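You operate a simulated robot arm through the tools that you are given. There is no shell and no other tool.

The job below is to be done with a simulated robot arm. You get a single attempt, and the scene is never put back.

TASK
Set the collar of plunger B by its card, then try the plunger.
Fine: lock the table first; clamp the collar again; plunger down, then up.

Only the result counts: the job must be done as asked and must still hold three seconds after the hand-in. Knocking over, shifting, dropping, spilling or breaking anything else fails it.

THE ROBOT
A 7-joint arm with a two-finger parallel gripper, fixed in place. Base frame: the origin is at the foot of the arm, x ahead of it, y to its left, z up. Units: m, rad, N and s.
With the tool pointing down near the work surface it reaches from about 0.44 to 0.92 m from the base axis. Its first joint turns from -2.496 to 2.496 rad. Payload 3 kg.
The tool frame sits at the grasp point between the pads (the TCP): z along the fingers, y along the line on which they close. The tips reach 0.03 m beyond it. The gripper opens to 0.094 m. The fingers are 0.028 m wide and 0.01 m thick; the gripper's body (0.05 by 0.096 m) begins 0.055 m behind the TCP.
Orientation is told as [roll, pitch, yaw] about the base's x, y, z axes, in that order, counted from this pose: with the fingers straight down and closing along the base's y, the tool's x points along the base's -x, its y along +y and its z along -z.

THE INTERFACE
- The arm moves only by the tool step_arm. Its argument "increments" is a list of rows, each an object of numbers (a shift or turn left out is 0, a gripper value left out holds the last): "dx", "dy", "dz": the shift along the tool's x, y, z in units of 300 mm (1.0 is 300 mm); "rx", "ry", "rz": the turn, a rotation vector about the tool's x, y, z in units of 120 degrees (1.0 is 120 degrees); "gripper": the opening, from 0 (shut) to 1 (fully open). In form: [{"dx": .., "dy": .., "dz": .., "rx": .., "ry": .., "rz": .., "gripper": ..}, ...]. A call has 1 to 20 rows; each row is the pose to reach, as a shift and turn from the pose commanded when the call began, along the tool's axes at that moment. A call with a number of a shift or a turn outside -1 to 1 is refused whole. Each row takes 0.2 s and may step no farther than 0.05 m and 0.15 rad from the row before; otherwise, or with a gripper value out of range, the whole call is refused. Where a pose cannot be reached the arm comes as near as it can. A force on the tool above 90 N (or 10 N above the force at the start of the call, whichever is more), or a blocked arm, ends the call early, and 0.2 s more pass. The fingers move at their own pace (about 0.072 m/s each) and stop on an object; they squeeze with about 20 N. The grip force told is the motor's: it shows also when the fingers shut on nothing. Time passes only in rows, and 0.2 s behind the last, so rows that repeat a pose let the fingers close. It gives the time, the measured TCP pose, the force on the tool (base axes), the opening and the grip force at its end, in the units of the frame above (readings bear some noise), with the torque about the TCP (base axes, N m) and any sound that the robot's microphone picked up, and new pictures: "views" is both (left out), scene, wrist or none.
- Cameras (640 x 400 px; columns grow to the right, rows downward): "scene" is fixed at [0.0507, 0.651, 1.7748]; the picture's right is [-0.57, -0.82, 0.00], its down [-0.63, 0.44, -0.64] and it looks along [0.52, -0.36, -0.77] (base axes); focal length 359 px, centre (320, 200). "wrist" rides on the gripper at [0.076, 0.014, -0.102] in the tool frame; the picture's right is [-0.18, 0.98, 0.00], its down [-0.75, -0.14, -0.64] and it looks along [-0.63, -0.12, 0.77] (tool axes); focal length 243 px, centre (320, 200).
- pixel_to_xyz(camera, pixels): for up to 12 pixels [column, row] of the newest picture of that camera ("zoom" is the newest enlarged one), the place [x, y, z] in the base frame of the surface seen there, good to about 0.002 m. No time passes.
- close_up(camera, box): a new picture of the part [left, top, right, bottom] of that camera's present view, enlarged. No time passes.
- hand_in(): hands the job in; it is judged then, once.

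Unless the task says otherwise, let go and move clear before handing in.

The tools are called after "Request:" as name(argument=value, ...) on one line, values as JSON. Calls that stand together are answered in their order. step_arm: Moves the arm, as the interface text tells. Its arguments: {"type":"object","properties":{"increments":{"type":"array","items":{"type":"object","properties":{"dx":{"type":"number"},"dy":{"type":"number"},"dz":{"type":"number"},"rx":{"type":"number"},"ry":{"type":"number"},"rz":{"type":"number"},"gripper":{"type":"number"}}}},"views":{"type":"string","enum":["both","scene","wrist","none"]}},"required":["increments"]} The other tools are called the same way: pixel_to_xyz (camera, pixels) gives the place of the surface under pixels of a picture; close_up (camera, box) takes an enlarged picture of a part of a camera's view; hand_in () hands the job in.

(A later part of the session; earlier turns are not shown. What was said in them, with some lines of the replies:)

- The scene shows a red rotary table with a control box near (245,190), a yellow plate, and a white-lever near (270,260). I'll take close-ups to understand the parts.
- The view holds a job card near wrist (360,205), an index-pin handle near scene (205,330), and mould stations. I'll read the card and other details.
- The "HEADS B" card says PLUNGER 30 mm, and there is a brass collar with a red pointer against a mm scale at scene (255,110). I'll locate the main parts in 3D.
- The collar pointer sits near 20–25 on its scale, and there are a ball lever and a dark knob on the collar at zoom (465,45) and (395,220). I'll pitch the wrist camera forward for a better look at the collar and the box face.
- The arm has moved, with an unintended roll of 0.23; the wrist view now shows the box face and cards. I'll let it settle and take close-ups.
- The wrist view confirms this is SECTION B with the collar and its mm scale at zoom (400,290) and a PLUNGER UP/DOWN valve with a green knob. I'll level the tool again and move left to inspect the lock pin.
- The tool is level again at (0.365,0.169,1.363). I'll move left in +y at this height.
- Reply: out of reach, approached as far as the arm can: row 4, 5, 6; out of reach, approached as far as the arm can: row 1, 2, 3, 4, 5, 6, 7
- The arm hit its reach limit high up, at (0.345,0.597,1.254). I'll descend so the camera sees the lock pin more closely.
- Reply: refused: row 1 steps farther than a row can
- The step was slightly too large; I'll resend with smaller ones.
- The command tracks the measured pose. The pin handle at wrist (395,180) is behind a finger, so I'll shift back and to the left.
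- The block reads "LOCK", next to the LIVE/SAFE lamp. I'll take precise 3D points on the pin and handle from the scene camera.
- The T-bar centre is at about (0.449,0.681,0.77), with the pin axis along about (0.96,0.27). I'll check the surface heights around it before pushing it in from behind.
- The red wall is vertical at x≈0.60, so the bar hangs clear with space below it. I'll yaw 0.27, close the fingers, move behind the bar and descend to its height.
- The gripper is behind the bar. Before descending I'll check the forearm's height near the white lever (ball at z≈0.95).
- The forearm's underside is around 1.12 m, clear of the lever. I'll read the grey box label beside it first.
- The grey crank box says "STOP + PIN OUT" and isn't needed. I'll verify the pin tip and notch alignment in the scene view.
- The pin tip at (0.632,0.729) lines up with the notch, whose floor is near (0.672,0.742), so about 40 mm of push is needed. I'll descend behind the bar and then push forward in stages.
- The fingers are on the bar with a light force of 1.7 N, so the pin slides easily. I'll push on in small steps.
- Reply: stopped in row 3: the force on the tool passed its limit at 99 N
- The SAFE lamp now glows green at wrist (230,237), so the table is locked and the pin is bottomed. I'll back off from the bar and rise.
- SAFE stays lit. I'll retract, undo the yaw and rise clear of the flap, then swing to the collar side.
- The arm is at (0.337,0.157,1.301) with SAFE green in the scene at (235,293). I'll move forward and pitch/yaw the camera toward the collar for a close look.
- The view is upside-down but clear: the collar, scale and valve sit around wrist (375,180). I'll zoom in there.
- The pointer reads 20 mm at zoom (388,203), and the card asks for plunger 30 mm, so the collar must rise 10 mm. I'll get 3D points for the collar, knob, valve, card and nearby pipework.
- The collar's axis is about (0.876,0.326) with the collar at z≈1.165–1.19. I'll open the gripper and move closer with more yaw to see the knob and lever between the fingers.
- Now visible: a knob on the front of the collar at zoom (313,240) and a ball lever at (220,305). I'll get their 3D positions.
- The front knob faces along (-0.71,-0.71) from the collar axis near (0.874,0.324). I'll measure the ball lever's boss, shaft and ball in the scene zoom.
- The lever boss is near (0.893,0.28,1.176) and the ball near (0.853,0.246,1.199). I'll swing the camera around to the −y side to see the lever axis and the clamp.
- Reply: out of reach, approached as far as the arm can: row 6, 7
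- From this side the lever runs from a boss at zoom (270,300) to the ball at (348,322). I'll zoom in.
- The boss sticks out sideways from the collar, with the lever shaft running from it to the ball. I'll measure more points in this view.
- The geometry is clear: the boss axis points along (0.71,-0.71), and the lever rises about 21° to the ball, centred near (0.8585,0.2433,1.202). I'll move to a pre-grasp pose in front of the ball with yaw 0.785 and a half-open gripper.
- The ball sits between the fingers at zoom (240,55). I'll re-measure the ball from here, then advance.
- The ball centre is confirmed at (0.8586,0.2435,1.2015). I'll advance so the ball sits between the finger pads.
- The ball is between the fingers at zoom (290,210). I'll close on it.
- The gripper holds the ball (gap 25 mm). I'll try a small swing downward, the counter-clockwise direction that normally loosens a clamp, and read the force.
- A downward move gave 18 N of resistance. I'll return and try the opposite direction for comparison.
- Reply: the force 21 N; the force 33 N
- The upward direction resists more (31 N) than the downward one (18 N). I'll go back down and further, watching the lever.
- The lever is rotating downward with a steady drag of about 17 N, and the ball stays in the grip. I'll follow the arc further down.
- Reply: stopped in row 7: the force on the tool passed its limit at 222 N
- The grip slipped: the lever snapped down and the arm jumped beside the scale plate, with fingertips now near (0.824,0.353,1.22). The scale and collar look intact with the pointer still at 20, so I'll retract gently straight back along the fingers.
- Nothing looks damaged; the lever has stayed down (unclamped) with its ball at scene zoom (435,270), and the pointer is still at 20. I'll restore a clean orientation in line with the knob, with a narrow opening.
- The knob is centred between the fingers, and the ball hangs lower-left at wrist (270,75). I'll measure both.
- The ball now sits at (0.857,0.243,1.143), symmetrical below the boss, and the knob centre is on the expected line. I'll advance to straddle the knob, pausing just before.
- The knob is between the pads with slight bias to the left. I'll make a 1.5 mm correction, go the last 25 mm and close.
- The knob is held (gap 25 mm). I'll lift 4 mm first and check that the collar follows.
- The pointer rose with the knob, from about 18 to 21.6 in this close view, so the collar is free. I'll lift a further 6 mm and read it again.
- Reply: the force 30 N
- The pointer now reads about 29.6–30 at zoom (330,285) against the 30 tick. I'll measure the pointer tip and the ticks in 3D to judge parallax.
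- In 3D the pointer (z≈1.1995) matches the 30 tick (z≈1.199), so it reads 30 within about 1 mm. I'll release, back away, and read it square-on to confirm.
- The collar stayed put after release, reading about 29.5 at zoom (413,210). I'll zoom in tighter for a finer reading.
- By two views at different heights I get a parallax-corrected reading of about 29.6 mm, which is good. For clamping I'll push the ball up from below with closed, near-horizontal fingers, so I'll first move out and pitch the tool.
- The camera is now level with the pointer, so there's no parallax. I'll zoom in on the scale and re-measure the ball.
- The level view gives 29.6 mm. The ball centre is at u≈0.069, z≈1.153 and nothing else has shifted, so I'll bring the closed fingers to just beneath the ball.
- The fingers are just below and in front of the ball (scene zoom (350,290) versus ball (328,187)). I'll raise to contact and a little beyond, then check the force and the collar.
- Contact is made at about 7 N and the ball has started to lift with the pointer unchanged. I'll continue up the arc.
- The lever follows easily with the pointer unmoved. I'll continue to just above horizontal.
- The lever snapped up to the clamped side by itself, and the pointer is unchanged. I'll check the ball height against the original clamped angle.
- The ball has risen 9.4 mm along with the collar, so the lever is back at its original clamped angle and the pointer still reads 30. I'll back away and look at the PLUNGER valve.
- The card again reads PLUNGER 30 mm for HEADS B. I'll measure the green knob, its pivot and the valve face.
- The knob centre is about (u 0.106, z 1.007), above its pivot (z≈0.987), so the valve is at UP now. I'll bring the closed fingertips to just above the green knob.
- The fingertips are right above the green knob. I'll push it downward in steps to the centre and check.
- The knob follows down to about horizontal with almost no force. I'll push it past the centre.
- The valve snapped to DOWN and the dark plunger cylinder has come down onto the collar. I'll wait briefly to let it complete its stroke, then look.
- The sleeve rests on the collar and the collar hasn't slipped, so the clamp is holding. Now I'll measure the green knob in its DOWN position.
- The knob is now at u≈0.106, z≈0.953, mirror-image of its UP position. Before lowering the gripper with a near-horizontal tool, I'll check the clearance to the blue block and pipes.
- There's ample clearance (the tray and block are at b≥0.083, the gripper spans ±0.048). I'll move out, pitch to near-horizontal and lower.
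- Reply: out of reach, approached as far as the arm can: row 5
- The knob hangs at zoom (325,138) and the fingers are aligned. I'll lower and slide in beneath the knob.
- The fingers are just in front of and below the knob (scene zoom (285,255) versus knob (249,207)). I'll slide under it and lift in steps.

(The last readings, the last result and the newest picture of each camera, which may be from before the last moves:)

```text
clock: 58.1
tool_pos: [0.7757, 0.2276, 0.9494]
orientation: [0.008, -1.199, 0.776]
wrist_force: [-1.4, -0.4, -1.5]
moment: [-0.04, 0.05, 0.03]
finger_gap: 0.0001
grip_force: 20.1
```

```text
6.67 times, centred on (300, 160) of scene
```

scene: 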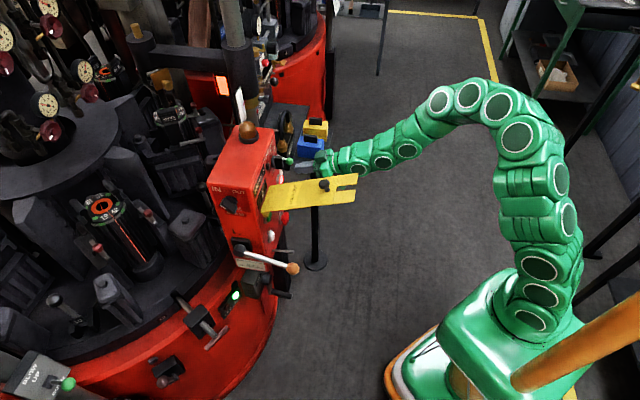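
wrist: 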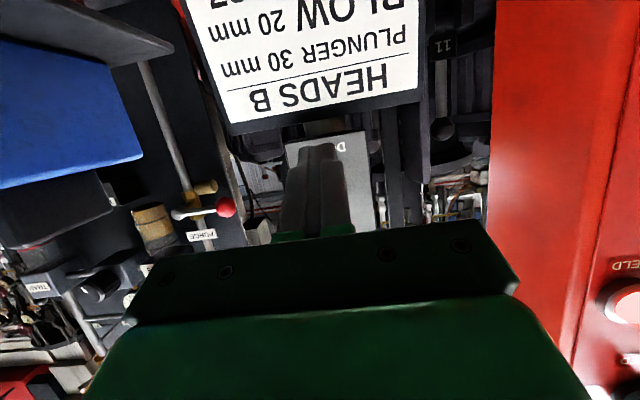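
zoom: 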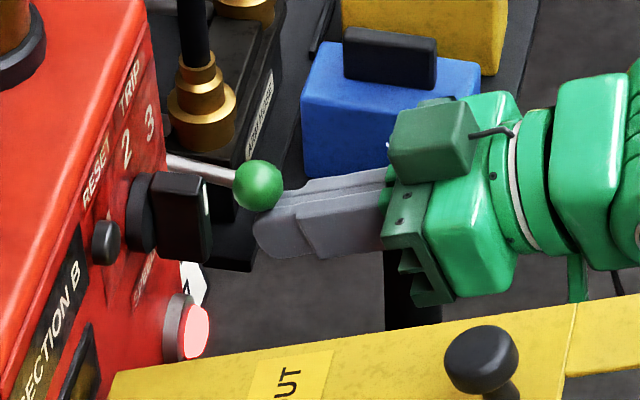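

The knob is rising with about 2 N. I'll continue past the centre.

Request:
step_arm(increments=[{"dx": -0.01, "dz": -0.0055}, {"dx": -0.0193, "dz": -0.0111}, {"dx": -0.03, "dz": -0.0156}, {"dx": -0.0398, "dz": -0.0201}, {"dx": -0.05, "dz": -0.0237}, {"dx": -0.061, "dz": -0.0273}, {"dx": -0.061, "dz": -0.0273}], views="wrist")

Request:
close_up(camera="scene", box=[260, 130, 340, 190])

Request:
close_up(camera="scene", box=[200, 0, 300, 110])

```text
clock: 59.7
tool_pos: [0.7744, 0.2263, 0.9704]
orientation: [0.007, -1.199, 0.775]
wrist_force: [0.5, -0.1, 0.6]
moment: [-0.03, 0.01, 0.02]
finger_gap: 0.0
grip_force: 20.1
```

wrist: 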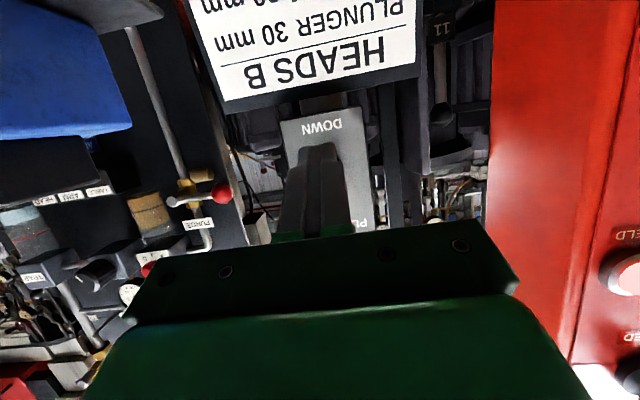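

```text
6.67 times, centred on (300, 160) of scene
```

zoom: 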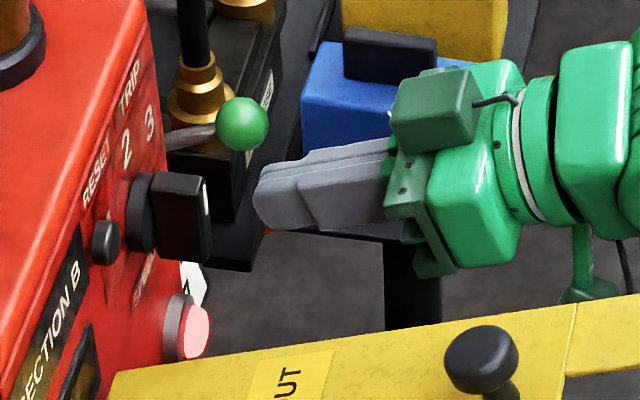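

```text
3.64 times, centred on (250, 55) of scene
```

zoom: 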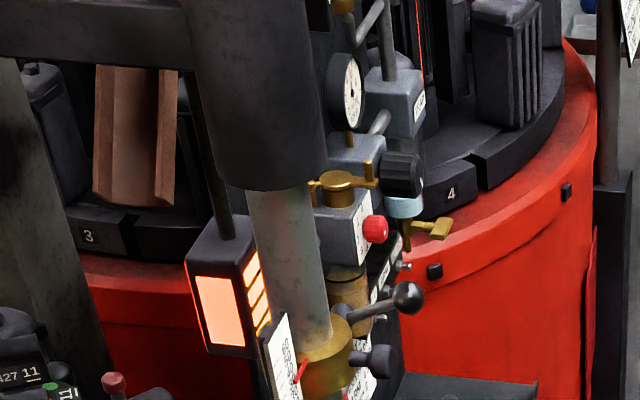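

The valve snapped to UP and the sleeve has risen. I'll back away the same way I came and check the collar reading.

Request:
step_arm(increments=[{"dz": -0.12}, {"dz": -0.24}, {"dz": -0.3, "dx": -0.05}, {"dz": -0.32, "dx": -0.15}, {"dz": -0.32, "dx": -0.3}, {"dz": -0.32, "dx": -0.45}, {"dz": -0.32, "dx": -0.6}, {"dz": -0.32, "dx": -0.6}])

Request:
close_up(camera="wrist", box=[340, 40, 460, 200])

```text
clock: 61.5
tool_pos: [0.7587, 0.2079, 1.1743]
orientation: [0.007, -1.2, 0.776]
wrist_force: [0.4, 0.2, 0.2]
moment: [0.0, -0.02, 0.03]
finger_gap: 0.0
grip_force: 20.1
```

scene: 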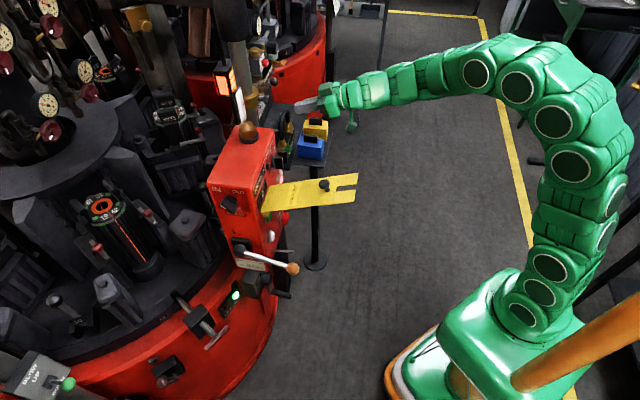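
wrist: 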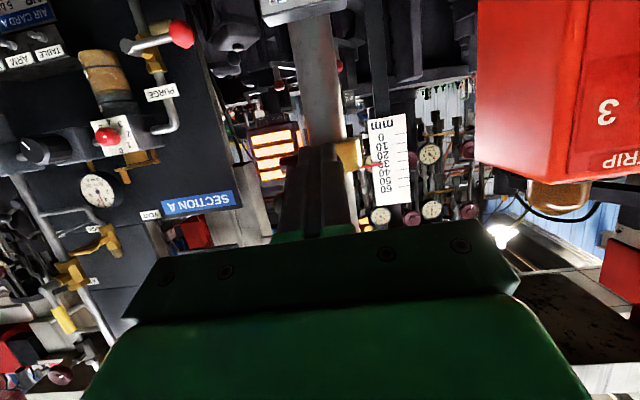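

```text
2.50 times, centred on (400, 120) of wrist
```

zoom: 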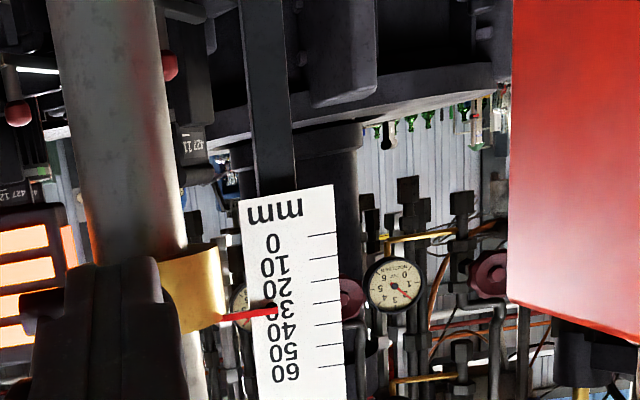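

I'll rise another 57 mm so the camera is level with the pointer, and take the final reading.

Request:
step_arm(increments=[{"dx": -0.09, "dz": -0.07}, {"dx": -0.177, "dz": -0.15}, {"dx": -0.177, "dz": -0.15}])

Request:
close_up(camera="wrist", box=[360, 80, 432, 125])

Request:
close_up(camera="wrist", box=[240, 40, 440, 220])

Request:
close_up(camera="scene", box=[225, 60, 345, 160])

Request:
close_up(camera="scene", box=[140, 210, 320, 390])

```text
clock: 62.3
tool_pos: [0.7407, 0.1936, 1.2394]
orientation: [0.008, -1.199, 0.777]
wrist_force: [0.2, -0.6, -0.7]
moment: [0.02, 0.03, 0.03]
finger_gap: 0.0001
grip_force: 19.6
```

scene: 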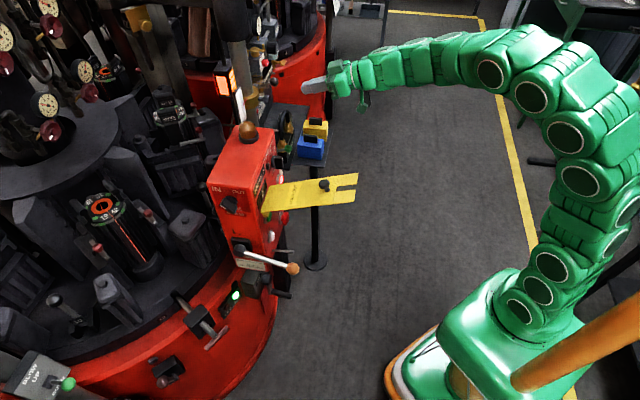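
wrist: 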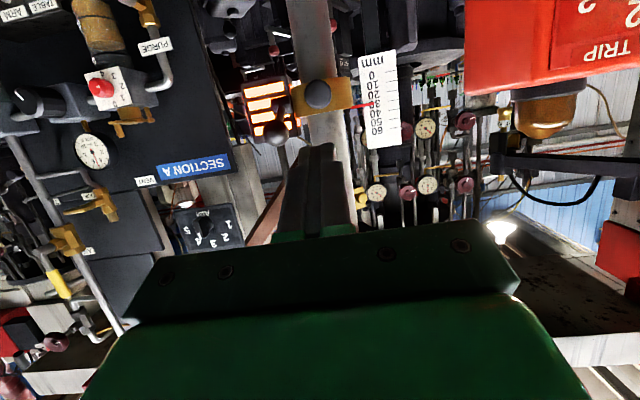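

```text
8.89 times, centred on (396, 102) of wrist
```

zoom: 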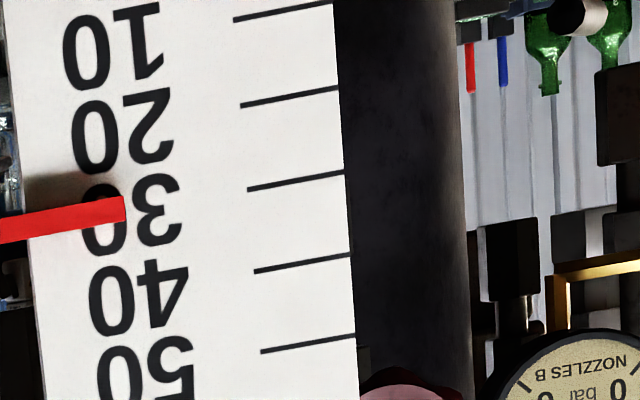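

```text
2.22 times, centred on (340, 130) of wrist
```

zoom: 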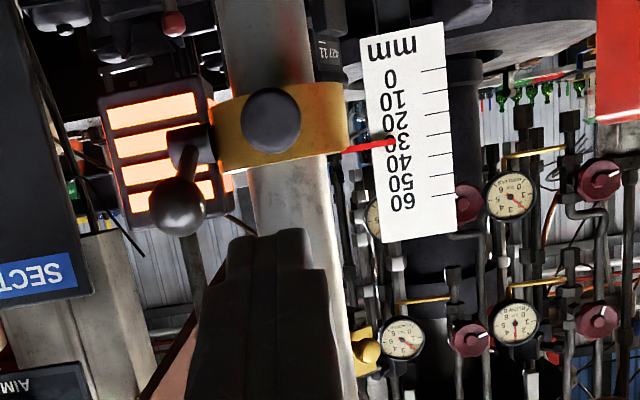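

```text
4.00 times, centred on (285, 110) of scene
```

zoom: 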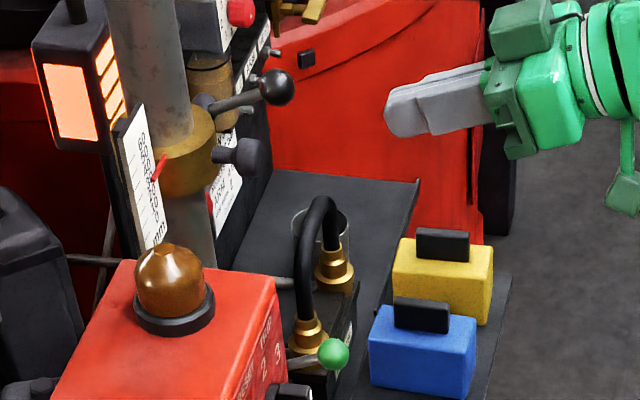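

```text
2.22 times, centred on (230, 300) of scene
```

zoom: 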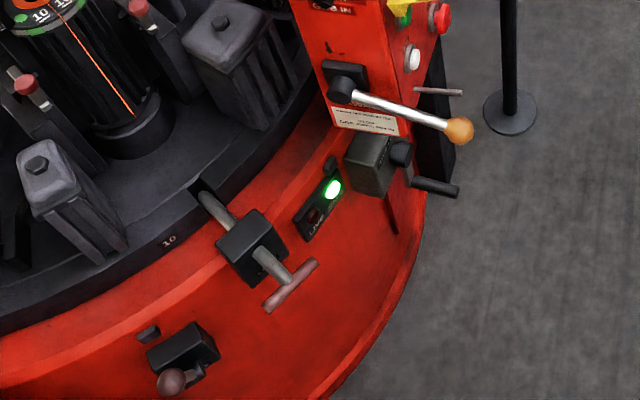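

The level view now reads 30 (pointer at zoom (125,209), tick line at 209), the lever is up and clamped, the valve is UP, the sleeve is raised and SAFE is green. I'll withdraw the arm and take a last look.

Request:
step_arm(increments=[{"dz": -0.15}, {"dz": -0.3}, {"dz": -0.4}, {"dz": -0.4}, {"dz": -0.4}, {"dz": -0.4}])

Request:
close_up(camera="scene", box=[110, 0, 290, 110])

Request:
close_up(camera="scene", box=[180, 100, 380, 225])

```text
clock: 63.7
tool_pos: [0.6629, 0.1135, 1.2836]
orientation: [0.007, -1.198, 0.774]
wrist_force: [-0.1, -0.2, 0.2]
moment: [0.0, -0.02, 0.0]
finger_gap: 0.0003
grip_force: 20.0
```

scene: 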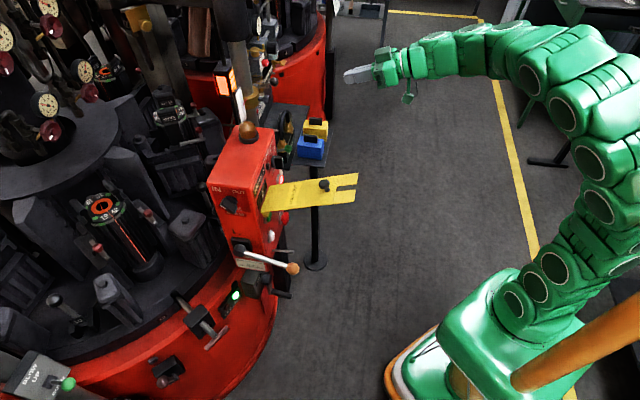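
wrist: 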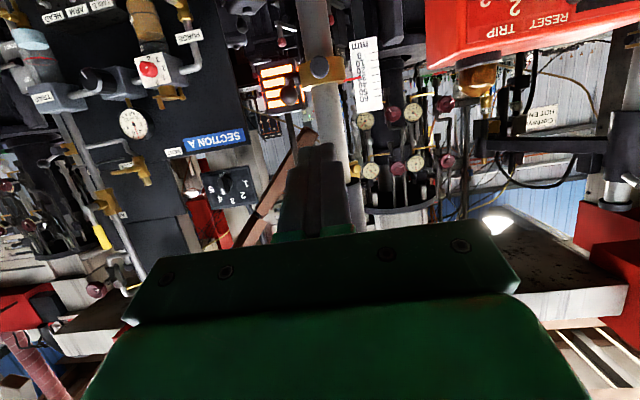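

```text
3.56 times, centred on (200, 55) of scene
```

zoom: 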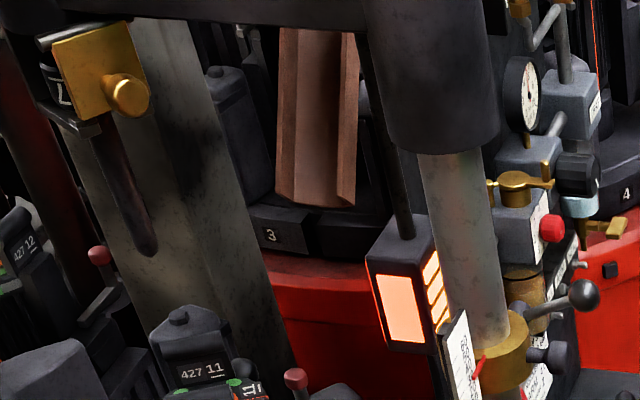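

```text
3.20 times, centred on (280, 162) of scene
```

zoom: 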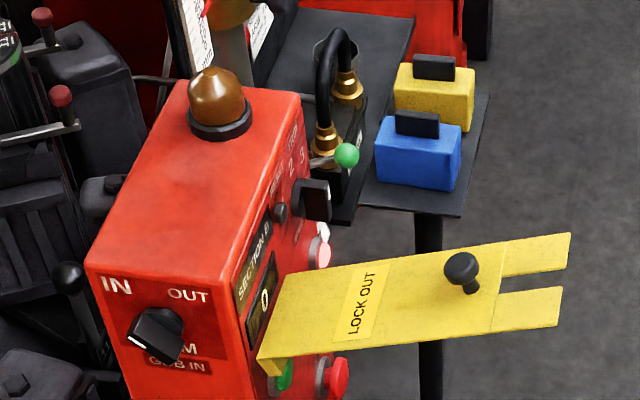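

The scene matches the start except for the intended changes: the pin is in with SAFE green at (235,293), the collar is at 30 and clamped, and the plunger has been down and is up again. The arm is clear, so I'll hand in.

Request:
hand_in()

```text
The job is handed in.
```

Plunger B's collar is set to 30 mm, as its card asks. It is clamped again, and the plunger has been tried down and then up. I've handed the job in, but no verdict came back.

- **Table lock:** I pushed the lock pin fully into the table notch first. The SAFE lamp turned green and was still green at the end.
- **Collar:** I released the clamp and raised the collar from 20 mm to 30 mm. After clamping and the plunger test, the pointer read about 29.9 mm, taken with the camera level with the scale.
- **Plunger:** With the valve at DOWN, the plunger sleeve came down onto the collar, and the collar did not slip. With the valve back at UP, the sleeve rose to its original height.

**Clamp slip:** While I was releasing the clamp, the lever snapped over and the gripper jumped, spiking to 222 N. It ended up beside the scale plate. I backed away and found no damage. The scale, collar and surrounding parts looked unmoved, and the final pictures match the start apart from the intended changes.
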